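You operate a simulated robot arm through the tools that you are given. There is no shell and no other tool. Be economical: measure what you need, move in short steps, check, and stop when the job is done.

You run a simulated robot arm. Do the job below in one go: nothing can be reset, and whatever is moved stays where it is left.

TASK
Open the cover drawer, put both firm fibre pads from the clear end of the packing bench away in the inside of the cover drawer, then shut the drawer.

It is judged by the outcome, as a careful person would: the job done as asked, and still so three seconds after it is handed in. It fails if anything else is knocked over, pushed out of place, dropped, spilled or broken. Lids that push on must go on centred and level and be pressed home; caps that screw on are set level and turned clockwise until they are tight.

THE ROBOT
A 6-joint arm with a two-finger parallel gripper on a trunk, on a base that drives. Base frame: it is fixed to the floor where the robot stands at the start and does not move with it; the origin is under the middle of the robot, x ahead of it, y to its left, z up; the surface under the hand at the start is at about z = 800. Readings come in mm, rad, newtons and seconds.
With the tool pointing down near the work surface it reaches from about 320 to 700 mm from the robot's upright axis, wherever it stands. Its first joint turns from -2.897 to 2.897 rad. Places, roughly: cover drawer [600, -200, 600]; inside of the cover drawer [600, -200, 600]. Payload 4.1 kg.
Tool frame: the origin (TCP) lies between the finger pads and is the grasp point; the fingertips stand 23 mm ahead of it; z points along the fingers, y is the line along which they close. Largest opening 94 mm; finger width 38, thickness 10; the body of the gripper, 54 by 96 mm, starts 39 mm behind the TCP.
Orientation is that of the tool frame in the base frame, as a unit quaternion [x, y, z, w]. With the fingers straight down and closing along the base's y, the tool's x points along the base's -x, its y along +y and its z along -z.

THE INTERFACE
- The arm moves only by the tool apply_moves. Its arguments are lists of equal length, an entry for each row: "delta_pos": the shift along the base's x, y, z in mm, a list of three; "rotation": the turn, a rotation vector about the base's x, y, z in degrees, a list of three; "hand": the finger opening in mm, from 0 to 94. In form: {"delta_pos": [[tx, ty, tz], ...], "rotation": [[rx, ry, rz], ...], "hand": [hand, ...]}. A call has 1 to 12 rows; each row is the pose to reach, as a shift and turn from the pose commanded when the call began. Each row takes 0.2 s and may step no farther than 50 mm and 0.15 rad from the row before; otherwise, or with a gripper value out of range, the whole call is refused. Where a pose cannot be reached the arm comes as near as it can. A force on the tool above 40 N (or 10 N above the force at the start of the call, whichever is more), or a blocked arm, ends the call early, and 0.2 s more pass. Each finger travels about 45 mm/s and halts on what it meets, pressing with about 38 N; the grip force reading is that of the motor and also rises with nothing between the fingers. The clock runs only during rows and for 0.2 s after the last one: add rows that repeat a pose to give the fingers time. The reply holds the time, the measured pose of the TCP, the force on the tool along the base axes, the opening and the grip force, in the units named above and with some noise, with the torque about the TCP (base axes, N m) and any sound that the robot's microphone picked up.
- Cameras (640 x 400 px; columns grow to the right, rows downward): "scene" is now at [-2.4, 132.4, 1516.1]; the picture's right is [-0.51, -0.86, 0.00], its down [-0.74, 0.43, -0.51] and it looks along [0.44, -0.26, -0.86] (base axes); focal length 249 px, centre (320, 200). "wrist" rides on the gripper at [86, 16, -74] in the tool frame; the picture's right is [-0.18, 0.98, 0.00], its down [-0.58, -0.11, -0.81] and it looks along [-0.79, -0.15, 0.59] (tool axes); focal length 243 px, centre (320, 200). There is no depth. A picture from a camera that has moved, and an enlarged one, comes with that camera's place and axes in the base frame and with its lens.
- capture(camera): a new picture of that camera. It takes no simulated time.
- lift_body(by): slides the trunk up (or, below 0, down) by that many mm; the arm and the scene camera ride with it, the base frame stays. It gives what a move gives, with no picture.
- base_move(legs): drives the robot by 1 to 6 legs, each [ahead, turn to the left] in mm and rad, along the robot's own axes; the way and the turn of a leg run together, so that a leg with both is an arc; at most 1500 mm and 3.142 rad a leg. The arm and the cameras ride along, it lands a little off, and it stops where it bumps. It gives what a move gives.
- aim_head(pan, tilt): turns the head with the scene camera to pan (to the left, within 2.705 rad either way) and tilt (down, from -0.506 to 1.204), counted from straight ahead of the robot. It gives what a move gives.
- close_up(camera, box): a new picture of the part [left, top, right, bottom] of that camera's present view, enlarged. It takes no simulated time.
- hand_in(): hands the job in; it is judged then, once.

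Work in short steps. Places have to be worked out from the pictures, the camera data and where the tool is seen: move nearer, look again, correct. Check each grasp and each placing, and mend what went wrong. You have 165 turns and 128 pictures in all, those below and enlarged ones among them. Open the gripper and draw the arm clear of the work before you hand the job in, unless the task says otherwise; then end with one line.

The tools are called after "Call:" as a command line: name --argument value ..., lists and objects as JSON in quotes. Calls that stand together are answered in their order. apply_moves: Moves the arm, as the interface text tells. Its arguments: {"type":"object","properties":{"delta_pos":{"type":"array"},"rotation":{"type":"array"},"hand":{"type":"array"}},"required":["delta_pos","rotation","hand"]} The other tools are called the same way: lift_body (by) slides the trunk up or down; base_move (legs) drives the base; aim_head (pan, tilt) turns the head that bears the scene camera; capture (camera) takes a picture; close_up (camera, box) takes an enlarged picture of a part of a camera's view; hand_in () hands the job in.

At the start:

```text
clock: 0.0
eef_pos: [430.5, -92.2, 1048.3]
tcp_rot: [0.001, 1.0, 0.001, 0.0]
force: [-0.2, 0.1, 1.2]
torque: [-0.01, -0.01, 0.01]
opening: 94.1
grasp_force: 0.0
trunk travel left (down, up): [-500.0, 90.0]
robot x, y, heading: [1.2, 3.2, 0.005]
head pan, tilt: [-0.531, 1.037]
```

scene: 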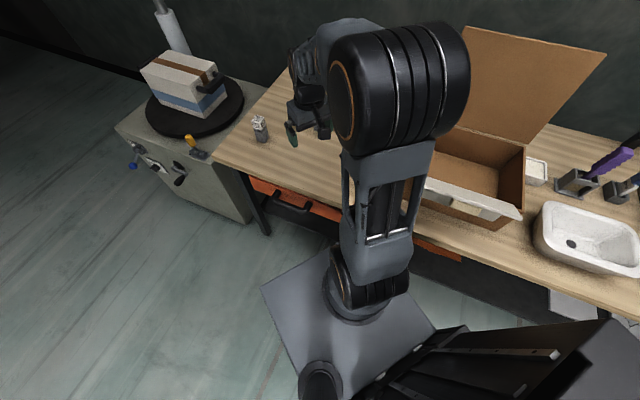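
wrist: 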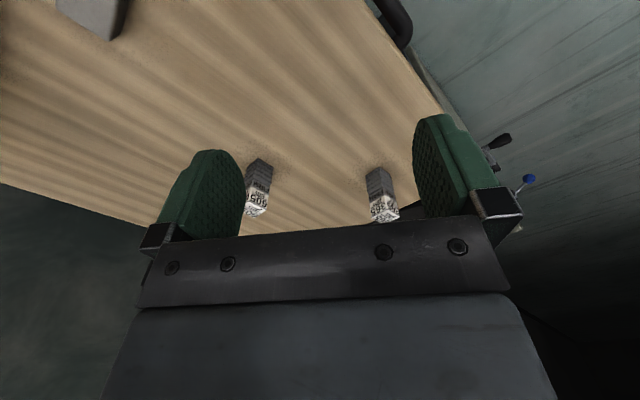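

The wrist view shows two small blocks on the bench; the scene view shows an orange drawer with a handle under the bench. I look closer at both.

Call:
close_up --camera "scene" --box '[180, 60, 380, 260]'

Call:
close_up --camera "wrist" --box '[220, 120, 420, 245]'

```text
2.00 times, centred on (280, 160) of scene
camera zoom: at [-2.4, 132.4, 1516.1], right [-0.51, -0.86, 0.0], down [-0.74, 0.43, -0.51], along [0.44, -0.26, -0.86], focal length 498 px, centre (400, 280)
```

zoom: 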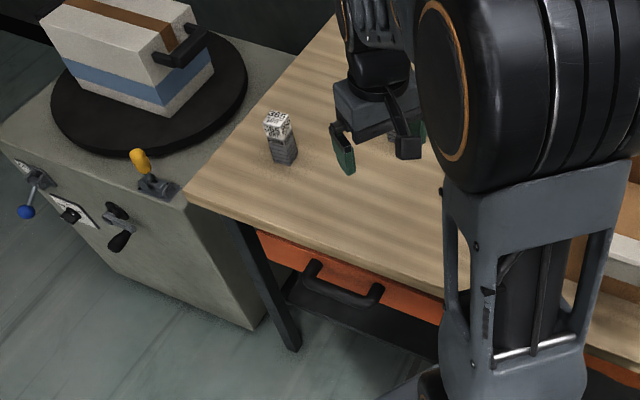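

```text
3.20 times, centred on (320, 182) of wrist
camera zoom: at [344.0, -75.5, 1122.7], right [0.18, 0.98, 0.0], down [0.58, -0.11, 0.81], along [0.79, -0.15, -0.59], focal length 776 px, centre (320, 256)
```

zoom: 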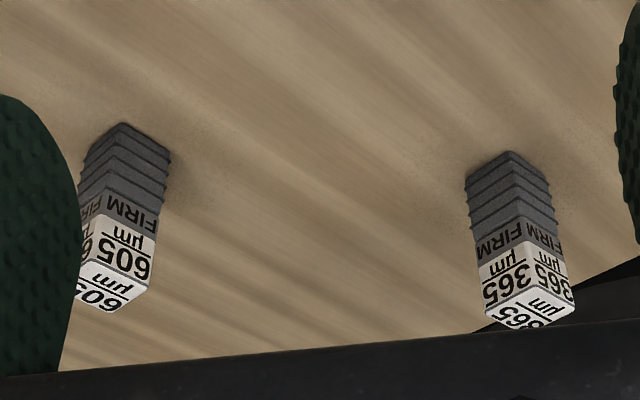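

Both pads are labelled FIRM, standing near the left of the bench (about (714,-25)). The arm hides the drawer fronts, so I check behind me before backing off for a better view.

Call:
aim_head --pan 2.7 --tilt 0.7

Call:
capture --camera "scene"

```text
clock: 2.8
eef_pos: [431.3, -92.2, 1048.4]
tcp_rot: [0.001, 1.0, 0.0, 0.0]
force: [-0.1, -0.3, -0.1]
torque: [0.0, -0.01, 0.01]
opening: 94.0
grasp_force: 0.0
trunk travel left (down, up): [-500.0, 90.0]
robot x, y, heading: [2.1, 2.7, 0.002]
head pan, tilt: [2.7, 0.7]
```

```text
123 pictures are left
camera scene: at [-137.3, 202.8, 1541.9], right [0.43, 0.9, 0.0], down [0.58, -0.28, -0.76], along [-0.69, 0.33, -0.64], focal length 249 px, centre (320, 200)
```

scene: 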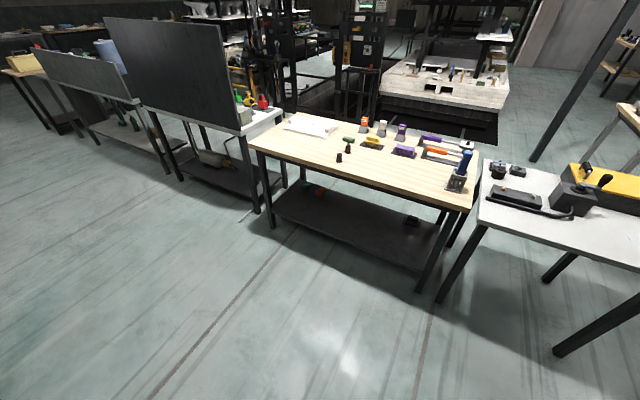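

There is more than a metre of free floor behind. I back off 400 mm and look forward.

Call:
base_move --legs '[[-450, 0]]'

Call:
aim_head --pan -0.2 --tilt 0.75

Call:
capture --camera "scene"

Call:
capture --camera "wrist"

```text
clock: 5.5
eef_pos: [-20.6, -91.6, 1048.5]
tcp_rot: [-0.002, 1.0, 0.0, 0.0]
force: [-0.2, 0.6, -0.6]
torque: [-0.03, 0.0, 0.0]
opening: 93.8
grasp_force: 0.0
trunk travel left (down, up): [-500.0, 90.0]
robot x, y, heading: [-451.4, -3.4, 0.004]
head pan, tilt: [2.7, 0.7]
```

```text
clock: 8.0
eef_pos: [-19.6, -91.4, 1049.1]
tcp_rot: [-0.002, 1.0, 0.0, 0.0]
force: [-0.3, 0.1, -0.6]
torque: [-0.01, 0.03, 0.01]
opening: 93.9
grasp_force: 0.1
trunk travel left (down, up): [-500.0, 90.0]
robot x, y, heading: [-449.8, -0.4, 0.003]
head pan, tilt: [-0.201, 0.75]
```

```text
122 pictures are left
camera scene: at [-430.8, 149.3, 1537.6], right [-0.2, -0.98, 0.0], down [-0.67, 0.13, -0.73], along [0.72, -0.14, -0.68], focal length 249 px, centre (320, 200)
```

scene: 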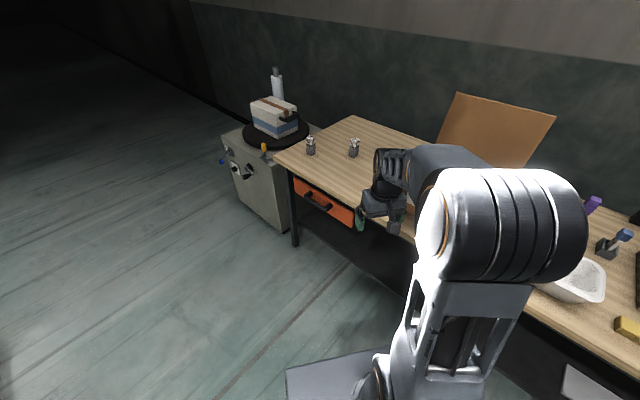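

```text
121 pictures are left
camera wrist: at [-106.8, -75.1, 1122.7], right [0.18, 0.98, 0.0], down [0.58, -0.11, 0.81], along [0.79, -0.15, -0.59], focal length 243 px, centre (320, 200)
```

wrist: 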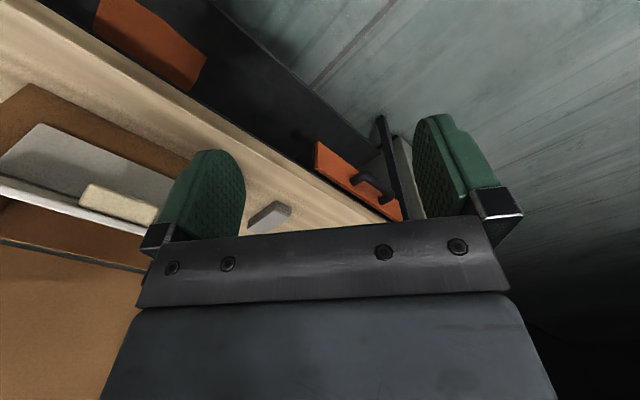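

The bench is turned about 35° and the left orange drawer with the handle is the one near (600,-200). I take enlarged views to measure the handle, drawer front, and pads.

Call:
close_up --camera "scene" --box '[260, 120, 420, 250]'

Call:
close_up --camera "wrist" --box '[60, 0, 420, 225]'

```text
3.08 times, centred on (340, 185) of scene
camera zoom: at [-430.8, 149.3, 1537.6], right [-0.2, -0.98, 0.0], down [-0.67, 0.13, -0.73], along [0.72, -0.14, -0.68], focal length 767 px, centre (258, 246)
```

zoom: 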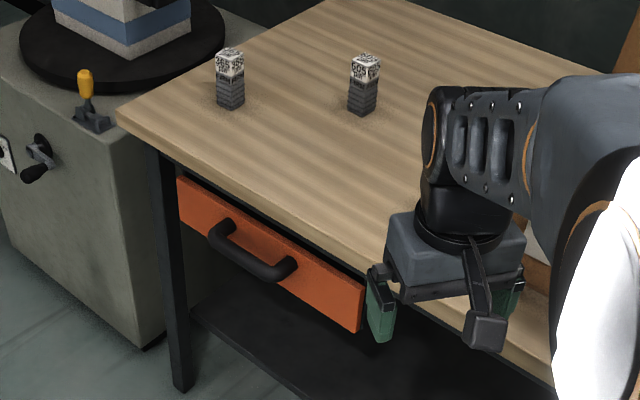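

```text
1.78 times, centred on (240, 112) of wrist
camera zoom: at [-106.8, -75.1, 1122.7], right [0.18, 0.98, 0.0], down [0.58, -0.11, 0.81], along [0.79, -0.15, -0.59], focal length 431 px, centre (462, 356)
```

zoom: 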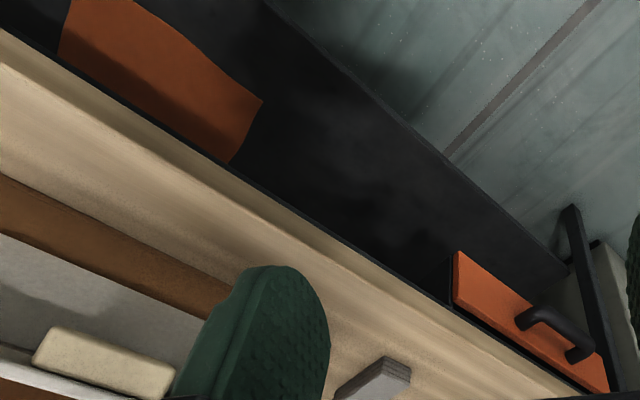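

The two views triangulate the handle bar to about (469,-12,670), drawer front outward direction about (-0.6,0.8); pads stand near (720,-28) and (660,-248). While clear of the bench, I lower the trunk and turn the tool horizontal, pointing at the drawer, with fingers closing vertically.

Call:
lift_body --by -300

Call:
apply_moves --delta_pos '[[-2, 13, -6], [-4, 26, -13], [-5, 40, -20], [-7, 53, -26], [-9, 66, -33], [-10, 80, -40], [-12, 93, -46], [-14, 106, -53], [-16, 120, -60], [-18, 133, -66], [-19, 146, -73], [-20, 160, -79]]' --rotation '[[-7.22, -2.41, 2.41], [-14.43, -4.82, 4.82], [-21.65, -7.22, 7.22], [-28.87, -9.63, 9.63], [-36.08, -12.04, 12.04], [-43.3, -14.45, 14.45], [-50.52, -16.86, 16.86], [-57.73, -19.27, 19.27], [-64.95, -21.67, 21.67], [-72.17, -24.08, 24.08], [-79.38, -26.49, 26.49], [-86.6, -28.9, 28.9]]' --hand '[94, 94, 94, 94, 94, 94, 94, 94, 94, 94, 94, 94]'

Call:
capture --camera "wrist"

Call:
capture --camera "scene"

```text
clock: 11.0
eef_pos: [-20.7, -91.0, 748.1]
tcp_rot: [-0.002, 1.0, -0.001, 0.0]
force: [0.2, -0.5, 0.1]
torque: [0.04, 0.03, 0.0]
opening: 94.0
grasp_force: 0.0
trunk travel left (down, up): [-200.0, 390.0]
robot x, y, heading: [-451.2, -3.6, 0.004]
head pan, tilt: [-0.201, 0.75]
```

```text
clock: 13.6
eef_pos: [-39.5, 68.4, 670.3]
tcp_rot: [0.225, -0.67, 0.672, -0.223]
force: [-0.3, 0.2, -1.3]
torque: [0.03, -0.01, 0.05]
opening: 94.2
grasp_force: 0.1
trunk travel left (down, up): [-200.0, 390.0]
robot x, y, heading: [-449.0, -0.4, 0.001]
head pan, tilt: [-0.201, 0.75]
```

```text
118 pictures are left
camera wrist: at [-153.8, 76.4, 653.8], right [0.15, 0.11, -0.98], down [-0.02, 0.99, 0.1], along [0.99, 0.01, 0.15], focal length 243 px, centre (320, 200)
```

wrist: 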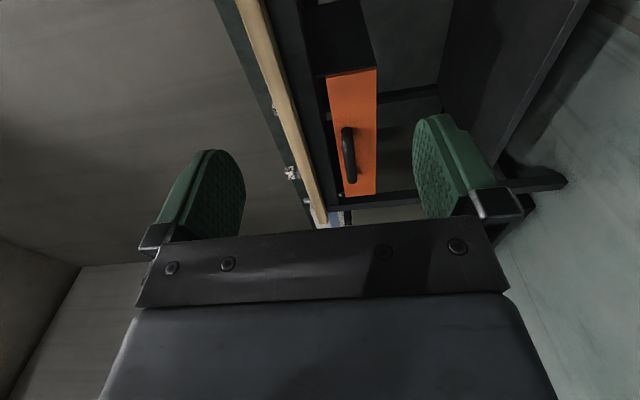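

```text
117 pictures are left
camera scene: at [-430.9, 149.2, 1237.7], right [-0.2, -0.98, 0.0], down [-0.67, 0.13, -0.73], along [0.72, -0.14, -0.68], focal length 249 px, centre (320, 200)
```

scene: 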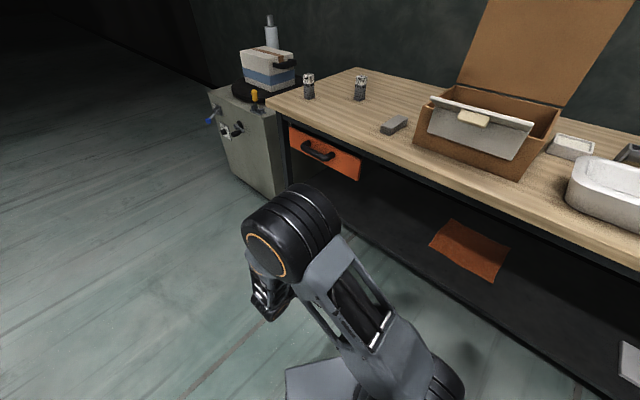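

Clear view now. I zoom for accurate measurements and check the lying grey block.

Call:
close_up --camera "scene" --box '[260, 60, 420, 190]'

Call:
close_up --camera "wrist" --box '[260, 60, 420, 230]'

```text
3.08 times, centred on (340, 125) of scene
camera zoom: at [-430.9, 149.2, 1237.7], right [-0.2, -0.98, 0.0], down [-0.67, 0.13, -0.73], along [0.72, -0.14, -0.68], focal length 767 px, centre (258, 431)
```

zoom: 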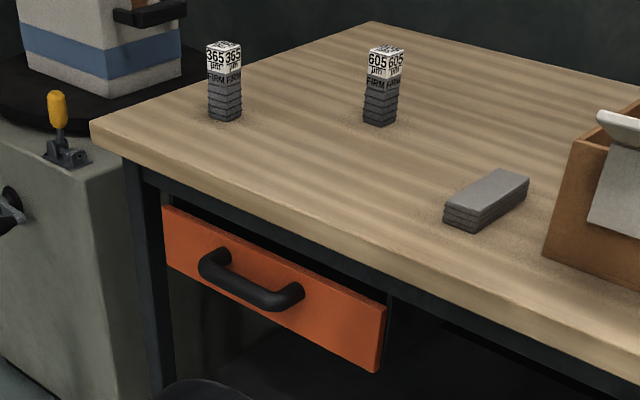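

```text
2.35 times, centred on (340, 145) of wrist
camera zoom: at [-153.8, 76.4, 653.8], right [0.15, 0.11, -0.98], down [-0.02, 0.99, 0.1], along [0.99, 0.01, 0.15], focal length 571 px, centre (273, 329)
```

zoom: 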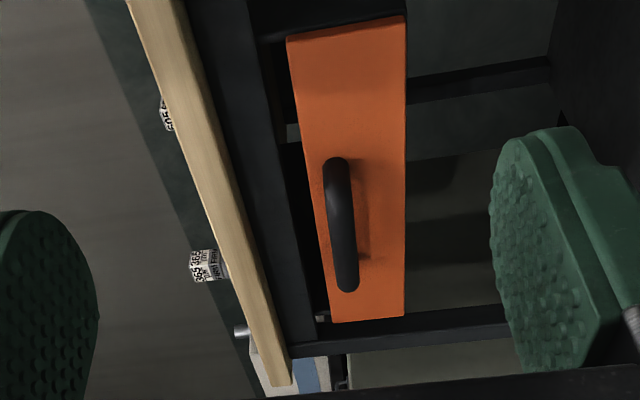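

Both views agree: handle bar centre at about (463,-16,662), pads at A(730,-34) and B(668,-260), square to the bench and about 90 mm tall. I drive back ahead by 450 mm with the hand pre-posed before the handle.

Call:
base_move --legs '[[450, 0]]'

Call:
capture --camera "wrist"

Call:
capture --camera "scene"

```text
clock: 16.3
eef_pos: [410.9, 74.2, 669.9]
tcp_rot: [0.227, -0.67, 0.67, -0.225]
force: [-0.9, -0.6, -0.2]
torque: [0.01, -0.01, -0.01]
opening: 94.1
grasp_force: 0.1
trunk travel left (down, up): [-200.0, 390.0]
robot x, y, heading: [3.5, -3.5, 0.005]
head pan, tilt: [-0.201, 0.75]
```

```text
114 pictures are left
camera wrist: at [297.0, 81.0, 653.8], right [0.14, 0.11, -0.98], down [-0.03, 0.99, 0.11], along [0.99, 0.01, 0.15], focal length 243 px, centre (320, 200)
```

wrist: 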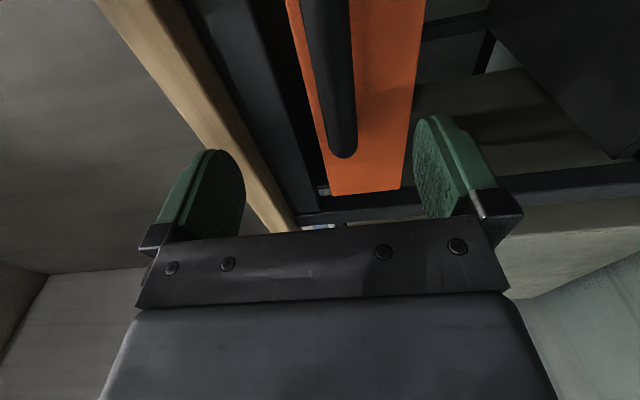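

```text
113 pictures are left
camera scene: at [19.5, 152.3, 1237.6], right [-0.19, -0.98, 0.0], down [-0.67, 0.13, -0.73], along [0.72, -0.14, -0.68], focal length 249 px, centre (320, 200)
```

scene: 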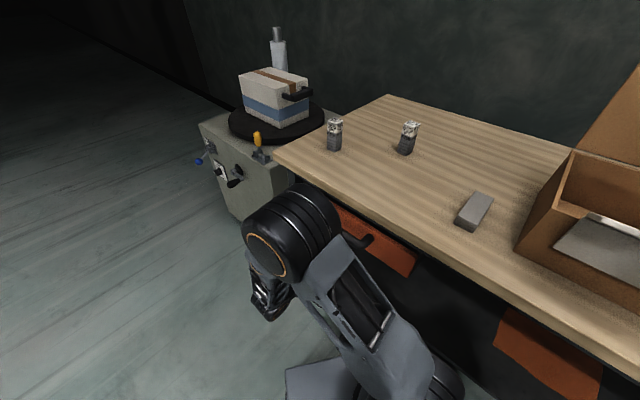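

The bar's height reads 662 and it's about 103 mm ahead of the TCP along the tool. I narrow the fingers to 60, advance 80 mm, and check.

Call:
apply_moves --delta_pos '[[0, 0, -8], [12, -16, -8], [24, -32, -8], [36, -48, -8], [48, -64, -8]]' --rotation '[[0, 0, 0], [0, 0, 0], [0, 0, 0], [0, 0, 0], [0, 0, 0]]' --hand '[70, 60, 60, 60, 60]'

Call:
capture --camera "wrist"

```text
clock: 17.5
eef_pos: [457.9, 9.5, 661.8]
tcp_rot: [0.227, -0.67, 0.67, -0.225]
force: [0.3, 0.5, 0.6]
torque: [-0.02, 0.0, -0.03]
opening: 60.1
grasp_force: 0.0
trunk travel left (down, up): [-200.0, 390.0]
robot x, y, heading: [1.8, 0.8, 0.01]
head pan, tilt: [-0.201, 0.75]
```

```text
112 pictures are left
camera wrist: at [344.8, 16.6, 645.8], right [0.14, 0.11, -0.98], down [-0.03, 0.99, 0.11], along [0.99, 0.01, 0.15], focal length 243 px, centre (320, 200)
```

wrist: 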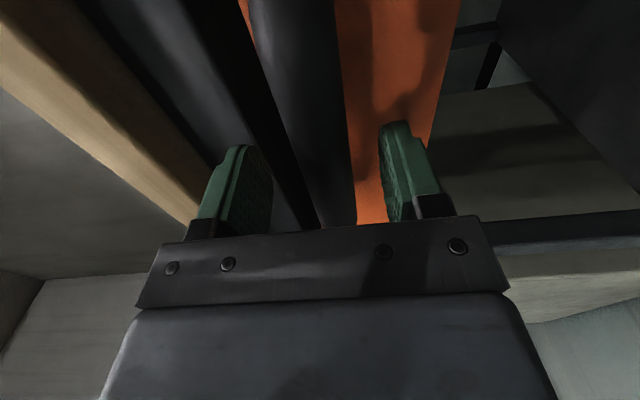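

The bar lies between the fingers in the picture. I advance the last 20 mm and close.

Call:
apply_moves --delta_pos '[[6, -8, 0], [12, -16, 0], [12, -16, 0], [12, -16, 0], [12, -16, 0]]' --rotation '[[0, 0, 0], [0, 0, 0], [0, 0, 0], [0, 0, 0], [0, 0, 0]]' --hand '[60, 60, 40, 20, 4]'

Call:
capture --camera "wrist"

```text
clock: 18.7
eef_pos: [470.7, -6.7, 659.8]
tcp_rot: [0.229, -0.67, 0.67, -0.223]
force: [-1.6, -0.1, -22.6]
torque: [0.53, -0.83, 0.25]
opening: 27.9
grasp_force: 37.9
trunk travel left (down, up): [-200.0, 390.0]
robot x, y, heading: [-3.5, 4.3, 0.009]
head pan, tilt: [-0.201, 0.75]
```

```text
111 pictures are left
camera wrist: at [356.6, 0.6, 644.2], right [0.14, 0.11, -0.98], down [-0.02, 0.99, 0.11], along [0.99, 0.01, 0.14], focal length 243 px, centre (320, 200)
```

wrist: 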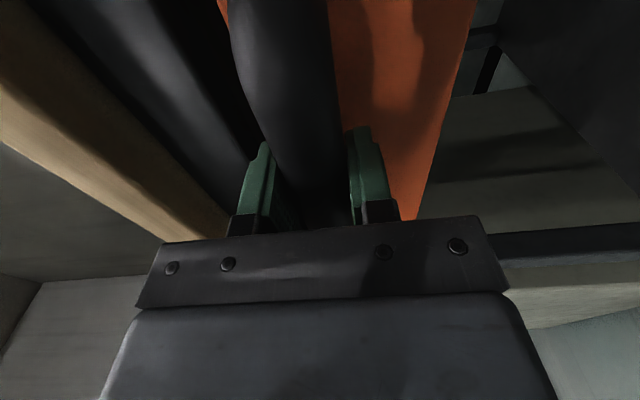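

The bar is gripped (28 mm opening). I pull outward slowly along (-0.6,0.8) with a 3 mm downward correction.

Call:
apply_moves --delta_pos '[[-3, 4, -3], [-9, 12, -3], [-15, 20, -3], [-21, 28, -3], [-27, 36, -3], [-33, 44, -3]]' --rotation '[[0, 0, 0], [0, 0, 0], [0, 0, 0], [0, 0, 0], [0, 0, 0], [0, 0, 0]]' --hand '[4, 4, 4, 4, 4, 4]'

Call:
capture --camera "scene"

```text
clock: 20.1
eef_pos: [438.4, 37.8, 659.7]
tcp_rot: [0.227, -0.669, 0.671, -0.225]
force: [8.9, -2.0, 10.5]
torque: [0.21, -0.16, -1.36]
opening: 27.6
grasp_force: 45.7
trunk travel left (down, up): [-200.0, 390.0]
robot x, y, heading: [0.1, 5.9, 0.013]
head pan, tilt: [-0.201, 0.75]
```

```text
110 pictures are left
camera scene: at [19.6, 152.1, 1237.8], right [-0.19, -0.98, 0.0], down [-0.67, 0.13, -0.73], along [0.72, -0.14, -0.68], focal length 249 px, centre (320, 200)
```

scene: 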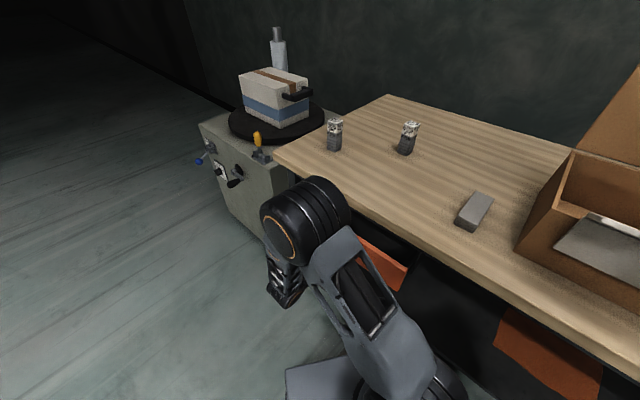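

The drawer moves with a small side force, so I trim the direction slightly and continue pulling.

Call:
apply_moves --delta_pos '[[-4, 9, 1], [-10, 17, 1], [-16, 25, 1], [-22, 33, 1], [-28, 41, 1], [-34, 49, 1], [-40, 57, 1], [-45, 65, 1], [-51, 73, 1]]' --rotation '[[0, 0, 0], [0, 0, 0], [0, 0, 0], [0, 0, 0], [0, 0, 0], [0, 0, 0], [0, 0, 0], [0, 0, 0], [0, 0, 0]]' --hand '[4, 4, 4, 4, 4, 4, 4, 4, 4]'

Call:
capture --camera "wrist"

```text
clock: 22.1
eef_pos: [386.2, 110.9, 660.4]
tcp_rot: [0.227, -0.669, 0.671, -0.224]
force: [-10.5, -15.2, -4.3]
torque: [0.43, -0.56, -0.22]
opening: 27.4
grasp_force: 45.2
trunk travel left (down, up): [-200.0, 390.0]
robot x, y, heading: [-0.9, 4.4, 0.008]
head pan, tilt: [-0.201, 0.75]
```

```text
109 pictures are left
camera wrist: at [272.4, 117.5, 643.8], right [0.14, 0.11, -0.98], down [-0.02, 0.99, 0.11], along [0.99, 0.01, 0.15], focal length 243 px, centre (320, 200)
```

wrist: 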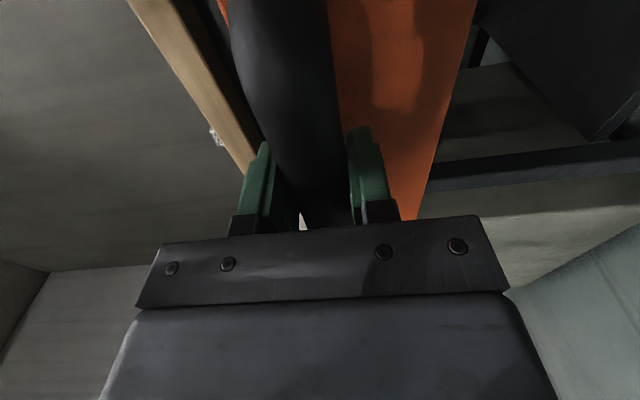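

Pulled 144 mm; I undo the overcorrection and pull on another 70 mm.

Call:
apply_moves --delta_pos '[[-4, 1, 0], [-8, 7, 0], [-14, 15, 0], [-20, 23, 0], [-26, 31, 0], [-32, 39, 0], [-38, 47, 0], [-44, 55, 0]]' --rotation '[[0, 0, 0], [0, 0, 0], [0, 0, 0], [0, 0, 0], [0, 0, 0], [0, 0, 0], [0, 0, 0], [0, 0, 0]]' --hand '[4, 4, 4, 4, 4, 4, 4, 4]'

Call:
capture --camera "scene"

```text
clock: 23.9
eef_pos: [343.9, 167.0, 661.2]
tcp_rot: [0.229, -0.669, 0.67, -0.227]
force: [29.7, 13.4, 8.3]
torque: [0.32, -0.38, -0.01]
opening: 27.7
grasp_force: 44.9
trunk travel left (down, up): [-200.0, 390.0]
robot x, y, heading: [-2.2, -0.0, 0.008]
head pan, tilt: [-0.201, 0.75]
```

```text
108 pictures are left
camera scene: at [21.2, 152.9, 1237.6], right [-0.19, -0.98, 0.0], down [-0.67, 0.13, -0.73], along [0.72, -0.14, -0.68], focal length 249 px, centre (320, 200)
```

scene: 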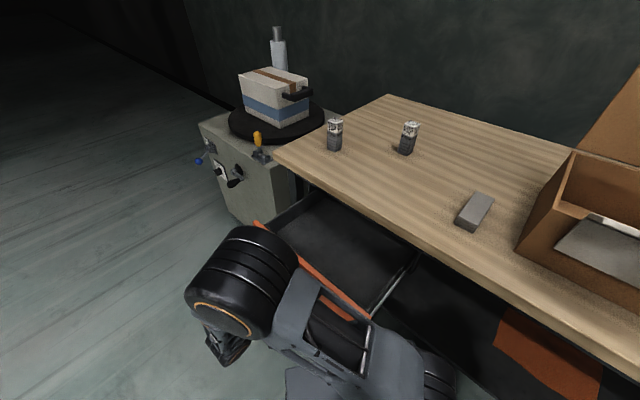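

The drawer is open about 215 mm with a dark interior visible. I relax the side force, open the fingers, and back straight off the handle.

Call:
apply_moves --delta_pos '[[3, 2, 0], [3, 2, 0], [3, 2, 0], [3, 2, 0], [3, 2, 0], [-9, 18, 0], [-27, 42, 0], [-39, 58, 0]]' --rotation '[[0, 0, 0], [0, 0, 0], [0, 0, 0], [0, 0, 0], [0, 0, 0], [0, 0, 0], [0, 0, 0], [0, 0, 0]]' --hand '[4, 40, 60, 66, 66, 66, 66, 66]'

Call:
capture --camera "wrist"

```text
clock: 25.7
eef_pos: [302.7, 224.5, 660.0]
tcp_rot: [0.227, -0.67, 0.67, -0.225]
force: [-0.4, 0.4, -0.1]
torque: [0.01, 0.02, 0.01]
opening: 66.0
grasp_force: 0.0
trunk travel left (down, up): [-200.0, 390.0]
robot x, y, heading: [1.8, 5.8, 0.008]
head pan, tilt: [-0.201, 0.75]
```

```text
107 pictures are left
camera wrist: at [189.9, 231.5, 643.8], right [0.14, 0.11, -0.98], down [-0.03, 0.99, 0.11], along [0.99, 0.01, 0.15], focal length 243 px, centre (320, 200)
```

wrist: 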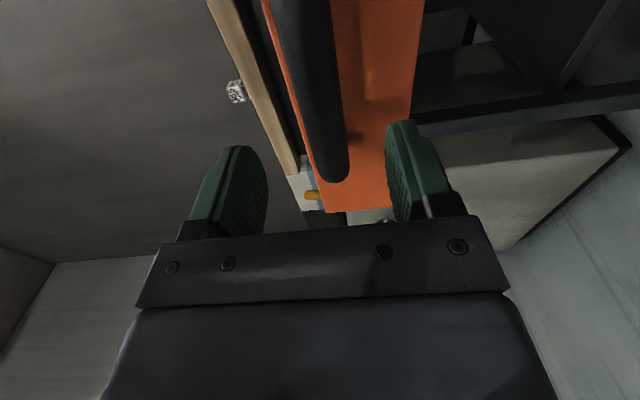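

Clear of the handle. I raise the trunk 300 mm and view the drawer inside.

Call:
lift_body --by 300

Call:
aim_head --pan -0.3 --tilt 0.95

Call:
capture --camera "scene"

```text
clock: 28.7
eef_pos: [304.0, 223.1, 960.4]
tcp_rot: [0.227, -0.669, 0.671, -0.225]
force: [-0.6, 0.8, -0.1]
torque: [-0.01, -0.02, -0.01]
opening: 66.0
grasp_force: 0.1
trunk travel left (down, up): [-500.0, 90.0]
robot x, y, heading: [3.3, 2.7, 0.007]
head pan, tilt: [-0.201, 0.75]
```

```text
clock: 29.4
eef_pos: [304.3, 224.0, 960.8]
tcp_rot: [0.227, -0.669, 0.671, -0.225]
force: [-0.3, 0.2, 0.0]
torque: [0.01, -0.01, 0.0]
opening: 65.8
grasp_force: 0.0
trunk travel left (down, up): [-500.0, 90.0]
robot x, y, heading: [3.6, -2.8, 0.007]
head pan, tilt: [-0.3, 0.949]
```

```text
106 pictures are left
camera scene: at [7.8, 147.2, 1522.1], right [-0.29, -0.96, 0.0], down [-0.78, 0.23, -0.58], along [0.56, -0.17, -0.81], focal length 249 px, centre (320, 200)
```

scene: 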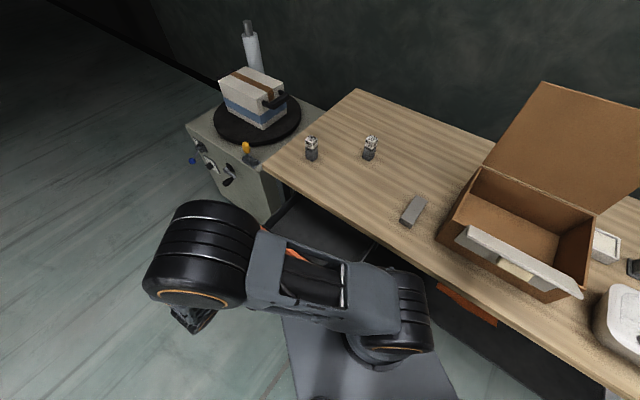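

Now I reorient in free space above the bench toward a level tool pointing along (0.8,0.6) with the camera up, in two halves.

Call:
apply_moves --delta_pos '[[10, -12, 15], [20, -30, 30], [32, -48, 45], [45, -66, 55], [58, -84, 60], [72, -102, 60], [85, -122, 60], [98, -142, 60]]' --rotation '[[-6.06, 0.87, 4.33], [-12.12, 1.73, 8.66], [-18.19, 2.6, 13.0], [-24.25, 3.46, 17.3], [-30.3, 4.33, 21.66], [-36.4, 5.2, 26.0], [-42.4, 6.06, 30.3], [-48.5, 6.93, 34.65]]' --hand '[66, 66, 66, 66, 66, 66, 66, 66]'

Call:
capture --camera "scene"

```text
clock: 31.2
eef_pos: [422.8, 93.7, 1009.3]
tcp_rot: [0.519, -0.256, 0.774, -0.257]
force: [-0.1, 0.6, 0.3]
torque: [-0.02, 0.0, 0.04]
opening: 66.1
grasp_force: 0.1
out of reach, approached as far as the arm can: row 7, 8
trunk travel left (down, up): [-500.0, 90.0]
robot x, y, heading: [1.0, 2.6, 0.011]
head pan, tilt: [-0.3, 0.949]
```

```text
105 pictures are left
camera scene: at [7.9, 146.6, 1522.2], right [-0.29, -0.96, 0.0], down [-0.78, 0.23, -0.58], along [0.56, -0.17, -0.81], focal length 249 px, centre (320, 200)
```

scene: 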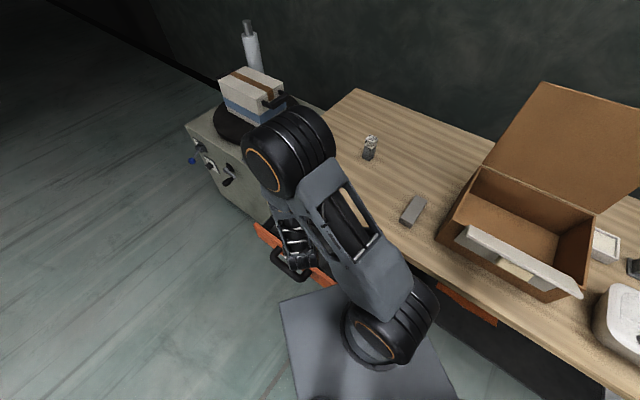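

That orientation hits a joint limit. New plan: use the natural wrist, approaching pads pitched 35° below level (camera still clears the bench), then lay them with the tool near straight down. First I retrace to the previous pose.

Call:
apply_moves --delta_pos '[[-13, 18, 0], [-26, 38, 0], [-40, 58, 0], [-53, 76, -5], [-66, 94, -15], [-78, 112, -30], [-88, 130, -45], [-98, 142, -60]]' --rotation '[[6.06, -0.87, -4.33], [12.12, -1.73, -8.66], [18.19, -2.6, -13.0], [24.25, -3.46, -17.3], [30.3, -4.33, -21.66], [36.4, -5.2, -26.0], [42.4, -6.06, -30.3], [48.5, -6.93, -34.65]]' --hand '[66, 66, 66, 66, 66, 66, 66, 66]'

```text
clock: 33.0
eef_pos: [324.5, 236.6, 948.2]
tcp_rot: [0.225, -0.67, 0.671, -0.225]
force: [0.6, -0.3, 0.3]
torque: [0.0, 0.0, 0.04]
opening: 65.9
grasp_force: 0.1
trunk travel left (down, up): [-500.0, 90.0]
robot x, y, heading: [1.8, -0.3, 0.011]
head pan, tilt: [-0.3, 0.949]
```

Orientation is back at the earlier value. Now I turn to the 35°-pitched pick attitude while moving over the bench at a safe height.

Call:
apply_moves --delta_pos '[[18, -20, 25], [36, -44, 45], [56, -72, 62], [76, -100, 70], [96, -130, 72], [116, -160, 72], [136, -190, 72], [156, -220, 72], [176, -250, 72], [196, -280, 72], [216, -308, 72], [236, -337, 72]]' --rotation '[[7.63, 1.26, 3.58], [15.27, 2.52, 7.15], [22.9, 3.78, 10.73], [30.53, 5.03, 14.3], [38.17, 6.29, 17.88], [45.8, 7.55, 21.45], [53.43, 8.81, 25.03], [61.07, 10.07, 28.6], [68.7, 11.33, 32.18], [76.33, 12.58, 35.75], [83.97, 13.84, 39.33], [91.6, 15.1, 42.9]]' --hand '[66, 66, 66, 66, 66, 66, 66, 66, 66, 66, 66, 66]'

Call:
capture --camera "scene"

Call:
capture --camera "wrist"

```text
clock: 35.6
eef_pos: [480.7, 109.8, 1022.9]
tcp_rot: [-0.246, 0.877, -0.031, 0.411]
force: [0.2, 0.3, 0.5]
torque: [-0.06, -0.01, 0.0]
opening: 65.9
grasp_force: 0.0
out of reach, approached as far as the arm can: row 9, 10, 11, 12
trunk travel left (down, up): [-500.0, 90.0]
robot x, y, heading: [-1.4, 1.6, 0.012]
head pan, tilt: [-0.3, 0.949]
```

```text
104 pictures are left
camera scene: at [8.1, 149.9, 1521.8], right [-0.29, -0.96, 0.0], down [-0.78, 0.23, -0.58], along [0.56, -0.17, -0.81], focal length 249 px, centre (320, 200)
```

scene: 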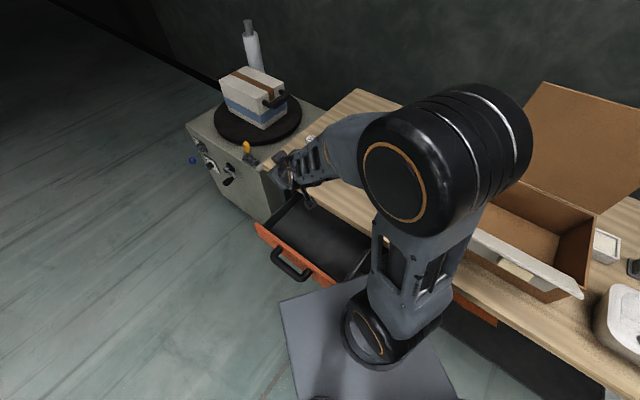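

```text
103 pictures are left
camera wrist: at [373.2, 74.5, 1006.4], right [-0.3, 0.95, -0.12], down [-0.24, 0.05, 0.97], along [0.92, 0.32, 0.21], focal length 243 px, centre (320, 200)
```

wrist: 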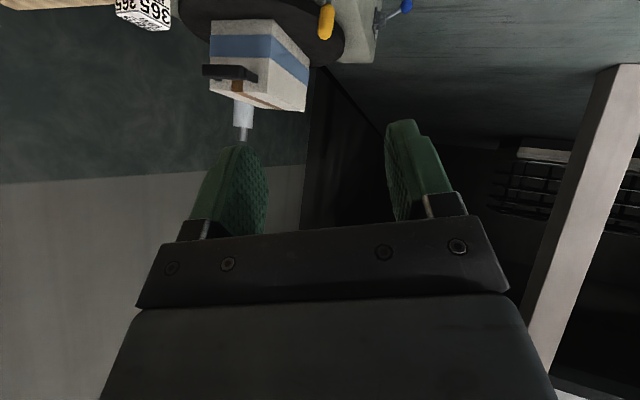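

Attitude is almost as wanted but the position stalled. I try translating from here toward the pre-approach spot.

Call:
apply_moves --delta_pos '[[10, -30, 0], [20, -60, 0], [30, -90, 0], [40, -120, 0], [50, -150, 0], [60, -180, 0]]' --rotation '[[0, 0, 0], [0, 0, 0], [0, 0, 0], [0, 0, 0], [0, 0, 0], [0, 0, 0]]' --hand '[66, 66, 66, 66, 66, 66]'

Call:
capture --camera "scene"

```text
clock: 37.0
eef_pos: [501.9, 78.2, 1031.8]
tcp_rot: [-0.236, 0.883, -0.049, 0.403]
force: [0.4, -0.2, 1.4]
torque: [-0.02, 0.02, -0.01]
opening: 65.9
grasp_force: 0.1
out of reach, approached as far as the arm can: row 1, 2, 3, 4, 5, 6
trunk travel left (down, up): [-500.0, 90.0]
robot x, y, heading: [-0.7, 2.0, 0.007]
head pan, tilt: [-0.3, 0.949]
```

```text
102 pictures are left
camera scene: at [8.6, 146.6, 1522.1], right [-0.29, -0.96, 0.0], down [-0.78, 0.23, -0.58], along [0.56, -0.17, -0.81], focal length 249 px, centre (320, 200)
```

scene: 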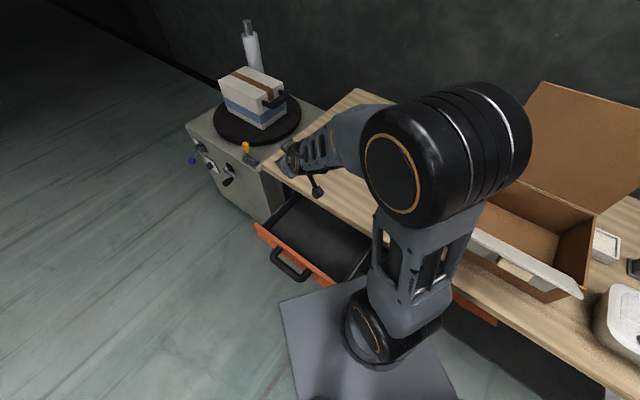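

It's still limited, so I go to the plain tool-down attitude (closing along the bench normal) to find where the limit lies.

Call:
apply_moves --delta_pos '[[0, -10, 5], [0, -20, 8], [0, -30, 8], [0, -40, 8], [0, -55, 8], [0, -70, 8], [0, -85, 8], [0, -100, 8]]' --rotation '[[-1.6, 7.8, 1.1], [-3.2, 15.7, 2.2], [-4.8, 23.5, 3.3], [-6.3, 31.3, 4.3], [-7.9, 39.2, 5.4], [-9.5, 47, 6.5], [-9.5, 47, 6.5], [-9.5, 47, 6.5]]' --hand '[66, 66, 66, 66, 66, 66, 66, 66]'

Call:
capture --camera "scene"

```text
clock: 38.9
eef_pos: [484.8, -16.6, 1006.4]
tcp_rot: [-0.316, 0.942, 0.092, 0.062]
force: [-0.3, 0.2, 0.5]
torque: [0.01, 0.0, 0.03]
opening: 66.0
grasp_force: 0.0
out of reach, approached as far as the arm can: row 3, 4, 5, 6, 7, 8
trunk travel left (down, up): [-500.0, 90.0]
robot x, y, heading: [-2.2, 1.1, 0.009]
head pan, tilt: [-0.3, 0.949]
```

```text
101 pictures are left
camera scene: at [7.7, 146.8, 1522.1], right [-0.29, -0.96, 0.0], down [-0.78, 0.23, -0.58], along [0.56, -0.17, -0.81], focal length 249 px, centre (320, 200)
```

scene: 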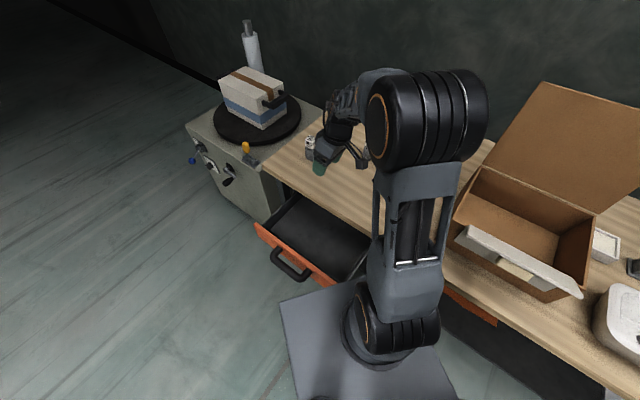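

Still limited by a wrist joint. I return to the initial attitude to confirm that it is free and get a clean reference.

Call:
apply_moves --delta_pos '[[0, -10, 10], [0, -20, 20], [0, -30, 30], [0, -40, 30], [0, -50, 30], [0, -50, 30], [0, -50, 30]]' --rotation '[[-2, 1.3, -7.2], [-4, 2.7, -14.5], [-6, 4, -21.7], [-8, 5.4, -29], [-10.8, 7.3, -37], [-10.8, 7.3, -37], [-10.8, 7.3, -37]]' --hand '[66, 66, 66, 66, 66, 66, 66]'

Call:
apply_moves --delta_pos '[[0, 0, 0], [0, 0, 0], [0, 0, 0], [0, 0, 0], [0, 0, 0]]' --rotation '[[0, 0, 7.5], [0, 0, 15], [0, 0, 22.5], [0, 0, 30], [0, 0, 37]]' --hand '[66, 66, 66, 66, 66]'

```text
refused: row 5 steps farther than a row can; nothing moved
```

```text
clock: 40.0
eef_pos: [482.7, -9.3, 999.0]
tcp_rot: [-0.596, 0.792, 0.12, 0.049]
force: [0.2, 0.2, 0.1]
torque: [-0.02, 0.0, 0.0]
opening: 66.0
grasp_force: 0.0
out of reach, approached as far as the arm can: row 3, 4, 5
trunk travel left (down, up): [-500.0, 90.0]
robot x, y, heading: [0.1, 2.8, 0.012]
head pan, tilt: [-0.3, 0.949]
```

The second call ran by mistake after a refusal; I now turn back to the initial attitude properly.

Call:
apply_moves --delta_pos '[[0, -5, 5], [0, -10, 10], [0, -15, 15], [0, -20, 20], [0, -25, 25], [0, -30, 30], [0, -40, 35], [0, -50, 40], [0, -55, 40], [0, -60, 40], [0, -60, 40]]' --rotation '[[-1.5, 0.6, -7.4], [-3, 1.2, -14.7], [-4.4, 1.8, -22.1], [-5.9, 2.4, -29.4], [-7.4, 3, -36.8], [-8.9, 3.6, -44.2], [-10.4, 4.2, -51.5], [-11.8, 4.8, -58.9], [-13.3, 5.4, -66.2], [-14.8, 6, -73.6], [-14.8, 6, -73.6]]' --hand '[66, 66, 66, 66, 66, 66, 66, 66, 66, 66, 66]'

```text
clock: 42.5
eef_pos: [464.2, -55.9, 991.5]
tcp_rot: [0.002, 0.994, 0.103, 0.028]
force: [0.4, -0.7, -0.2]
torque: [0.01, 0.01, 0.02]
opening: 65.7
grasp_force: 0.0
out of reach, approached as far as the arm can: row 1, 2, 3, 4, 5, 6, 7, 8, 9, 10, 11
trunk travel left (down, up): [-500.0, 90.0]
robot x, y, heading: [0.8, 1.9, 0.008]
head pan, tilt: [-0.3, 0.949]
```

I'm evidently in a wound-up wrist branch. I unwind by retracing: first back to the pitched attitude, then to the handle attitude.

Call:
apply_moves --delta_pos '[[2, 23, 5], [4, 46, 10], [6, 69, 15], [9, 92, 20], [11, 115, 25], [13, 140, 28], [16, 166, 31], [16, 166, 31]]' --rotation '[[-2.2, -7.0, 3.5], [-4.4, -14, 7], [-6.6, -21, 10.4], [-8.8, -28, 13.9], [-11, -35, 17.4], [-13.2, -41.9, 20.8], [-15.4, -48.9, 24.3], [-15.4, -48.9, 24.3]]' --hand '[66, 66, 66, 66, 66, 66, 66, 66]'

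```text
clock: 44.2
eef_pos: [480.8, 111.9, 1021.4]
tcp_rot: [-0.248, 0.877, -0.032, 0.411]
force: [-0.5, -0.8, -0.5]
torque: [0.01, -0.01, 0.0]
opening: 66.0
grasp_force: 0.2
trunk travel left (down, up): [-500.0, 90.0]
robot x, y, heading: [-1.8, 4.3, 0.01]
head pan, tilt: [-0.3, 0.949]
```

Next, back to the handle attitude.

Call:
apply_moves --delta_pos '[[-15, 13, 0], [-30, 26, 0], [-46, 39, 0], [-62, 52, 0], [-78, 65, -5], [-94, 78, -10], [-110, 91, -20], [-126, 104, -30], [-141, 116, -40], [-156, 127, -50]]' --rotation '[[-7.54, -1.0, -2.96], [-15.1, -2, -5.9], [-22.6, -3, -8.9], [-30.2, -4, -11.8], [-37.7, -5.05, -14.8], [-45.2, -6.1, -17.8], [-52.8, -7.1, -20.7], [-60.3, -8.1, -23.7], [-67.9, -9.1, -26.6], [-75.4, -10.1, -29.6]]' --hand '[66, 66, 66, 66, 66, 66, 66, 66, 66, 66]'

Call:
apply_moves --delta_pos '[[8, -27, 8], [16, -54, 16], [24, -81, 24], [33, -109, 33], [41, -136, 41], [49, -163, 49], [57, -190, 57], [66, -218, 66], [74, -245, 74], [82, -272, 82], [90, -299, 90], [100, -320, 95]]' --rotation '[[7.22, 2.41, -2.41], [14.43, 4.82, -4.82], [21.65, 7.22, -7.22], [28.87, 9.63, -9.63], [36.08, 12.04, -12.04], [43.3, 14.45, -14.45], [50.52, 16.86, -16.86], [57.73, 19.27, -19.27], [64.95, 21.67, -21.67], [72.17, 24.08, -24.08], [79.38, 26.49, -26.49], [86.6, 28.9, -28.9]]' --hand '[66, 66, 66, 66, 66, 66, 66, 66, 66, 66, 66, 66]'

```text
clock: 46.5
eef_pos: [323.7, 238.3, 971.6]
tcp_rot: [0.225, -0.669, 0.672, -0.224]
force: [0.3, -0.6, 0.3]
torque: [-0.01, -0.03, 0.0]
opening: 66.0
grasp_force: 0.0
trunk travel left (down, up): [-500.0, 90.0]
robot x, y, heading: [1.8, 2.7, 0.014]
head pan, tilt: [-0.3, 0.949]
```

```text
clock: 49.0
eef_pos: [424.9, -83.0, 1067.2]
tcp_rot: [0.0, 1.0, 0.001, 0.002]
force: [0.0, -0.1, -0.3]
torque: [-0.01, 0.01, 0.0]
opening: 65.9
grasp_force: 0.1
trunk travel left (down, up): [-500.0, 90.0]
robot x, y, heading: [0.8, 2.1, 0.005]
head pan, tilt: [-0.3, 0.949]
```

Unwound cleanly. Now from here I yaw +37° (closing along the bench normal), moving forward over the bench.

Call:
apply_moves --delta_pos '[[15, 0, 0], [30, 0, 0], [45, 0, 0], [60, 0, 0], [75, 0, 0]]' --rotation '[[0, 0, 7.4], [0, 0, 14.8], [0, 0, 22.1], [0, 0, 29.5], [0, 0, 36.9]]' --hand '[66, 66, 66, 66, 66]'

Call:
apply_moves --delta_pos '[[15, 0, -10], [30, 0, -20], [45, 0, -30], [60, 0, -40], [75, 0, -50], [90, 0, -60], [105, 0, -70]]' --rotation '[[4.7, -6.3, 0], [9.4, -12.6, 0], [14.1, -18.9, 0], [18.9, -25.1, 0], [23.6, -31.4, 0], [28.3, -37.7, 0], [33, -44, 0]]' --hand '[66, 66, 66, 66, 66, 66, 66]'

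Call:
capture --camera "scene"

Call:
capture --camera "wrist"

```text
clock: 50.2
eef_pos: [499.4, -81.6, 1065.8]
tcp_rot: [-0.318, 0.948, 0.001, 0.002]
force: [-0.1, 0.6, -0.3]
torque: [0.01, 0.03, -0.02]
opening: 66.1
grasp_force: 0.1
trunk travel left (down, up): [-500.0, 90.0]
robot x, y, heading: [2.7, -0.4, 0.006]
head pan, tilt: [-0.3, 0.949]
```

```text
clock: 51.9
eef_pos: [604.7, -82.2, 995.7]
tcp_rot: [-0.28, 0.84, 0.146, 0.441]
force: [-1.2, -0.5, 0.5]
torque: [-0.01, -0.02, 0.0]
opening: 66.1
grasp_force: 0.1
trunk travel left (down, up): [-500.0, 90.0]
robot x, y, heading: [-0.2, 4.6, 0.009]
head pan, tilt: [-0.3, 0.949]
```

```text
100 pictures are left
camera scene: at [8.1, 146.9, 1522.2], right [-0.29, -0.96, 0.0], down [-0.78, 0.23, -0.58], along [0.56, -0.17, -0.81], focal length 249 px, centre (320, 200)
```

scene: 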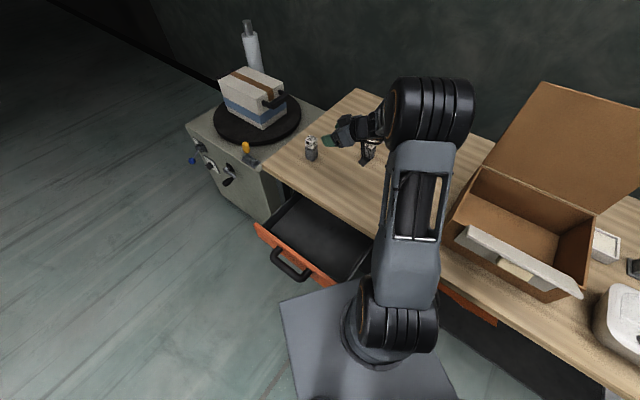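

```text
99 pictures are left
camera wrist: at [506.5, -134.7, 967.6], right [-0.51, 0.85, 0.15], down [-0.2, -0.28, 0.94], along [0.84, 0.44, 0.31], focal length 243 px, centre (320, 200)
```

wrist: 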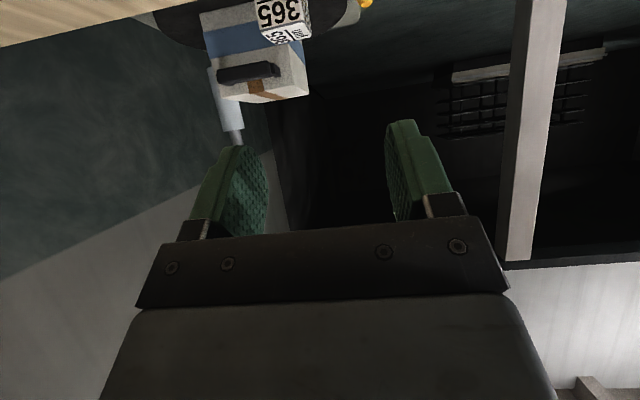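

The pitched attitude works here. Pad A's top shows at about (735,-25). I shift to line up with it in the bench-normal direction and lower for a closer look.

Call:
apply_moves --delta_pos '[[18, 0, -20], [36, 1, -40], [46, 1, -58], [46, 1, -68]]' --rotation '[[0, 0, 0], [0, 0, 0], [0, 0, 0], [0, 0, 0]]' --hand '[70, 70, 70, 70]'

Call:
capture --camera "wrist"

Call:
close_up --camera "scene" --box '[270, 90, 430, 190]'

```text
clock: 52.9
eef_pos: [649.8, -79.9, 927.9]
tcp_rot: [-0.28, 0.841, 0.146, 0.44]
force: [0.5, -0.4, -0.5]
torque: [0.01, 0.01, -0.01]
opening: 70.0
grasp_force: 0.0
trunk travel left (down, up): [-500.0, 90.0]
robot x, y, heading: [-2.3, 2.2, 0.008]
head pan, tilt: [-0.3, 0.949]
```

```text
98 pictures are left
camera wrist: at [553.0, -133.4, 899.4], right [-0.51, 0.85, 0.15], down [-0.2, -0.28, 0.94], along [0.84, 0.44, 0.31], focal length 243 px, centre (320, 200)
```

wrist: 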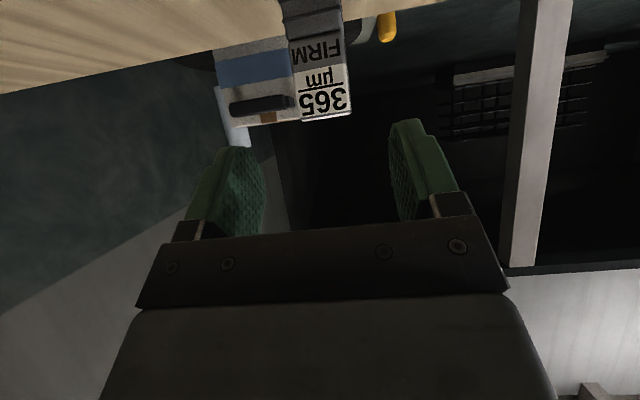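

```text
4.00 times, centred on (350, 140) of scene
camera zoom: at [8.0, 146.9, 1522.1], right [-0.29, -0.96, 0.0], down [-0.78, 0.23, -0.58], along [0.56, -0.17, -0.81], focal length 997 px, centre (200, 440)
```

zoom: 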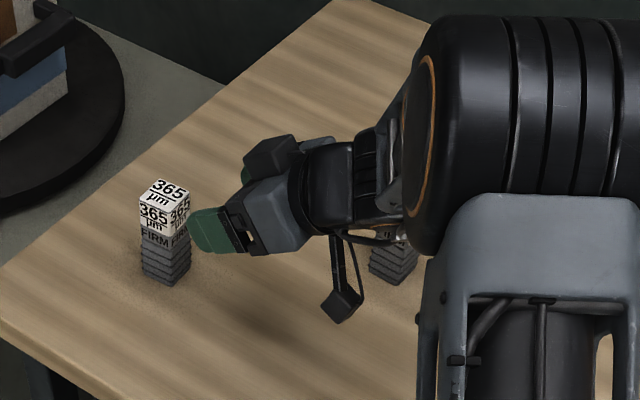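

Estimates: pad A centre about (721,-32), 35 mm square, top at 895. I descend to z≈862 with a small lateral trim and look again.

Call:
apply_moves --delta_pos '[[2, -3, -20], [2, -3, -40], [2, -3, -55], [2, -3, -66]]' --rotation '[[0, 0, 0], [0, 0, 0], [0, 0, 0], [0, 0, 0]]' --hand '[70, 70, 70, 70]'

Call:
capture --camera "wrist"

Call:
close_up --camera "scene" --box '[270, 90, 430, 190]'

```text
clock: 53.9
eef_pos: [652.2, -85.0, 862.4]
tcp_rot: [-0.28, 0.841, 0.146, 0.44]
force: [-0.7, -0.3, 0.5]
torque: [0.01, -0.01, 0.02]
opening: 69.8
grasp_force: 0.0
trunk travel left (down, up): [-500.0, 90.0]
robot x, y, heading: [-2.8, 2.6, 0.009]
head pan, tilt: [-0.3, 0.949]
```

```text
96 pictures are left
camera wrist: at [554.3, -136.9, 833.7], right [-0.51, 0.85, 0.15], down [-0.2, -0.28, 0.94], along [0.84, 0.44, 0.31], focal length 243 px, centre (320, 200)
```

wrist: 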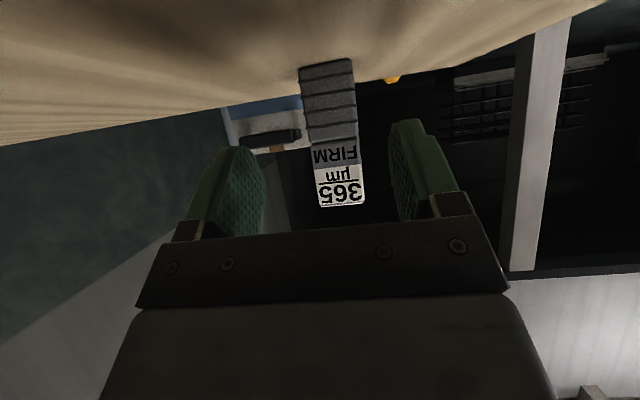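

```text
4.00 times, centred on (350, 140) of scene
camera zoom: at [7.9, 146.9, 1522.1], right [-0.29, -0.96, 0.0], down [-0.78, 0.23, -0.58], along [0.56, -0.17, -0.81], focal length 997 px, centre (200, 440)
```

zoom: 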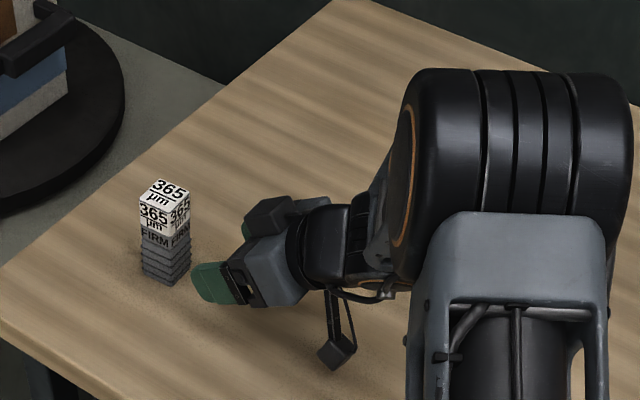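

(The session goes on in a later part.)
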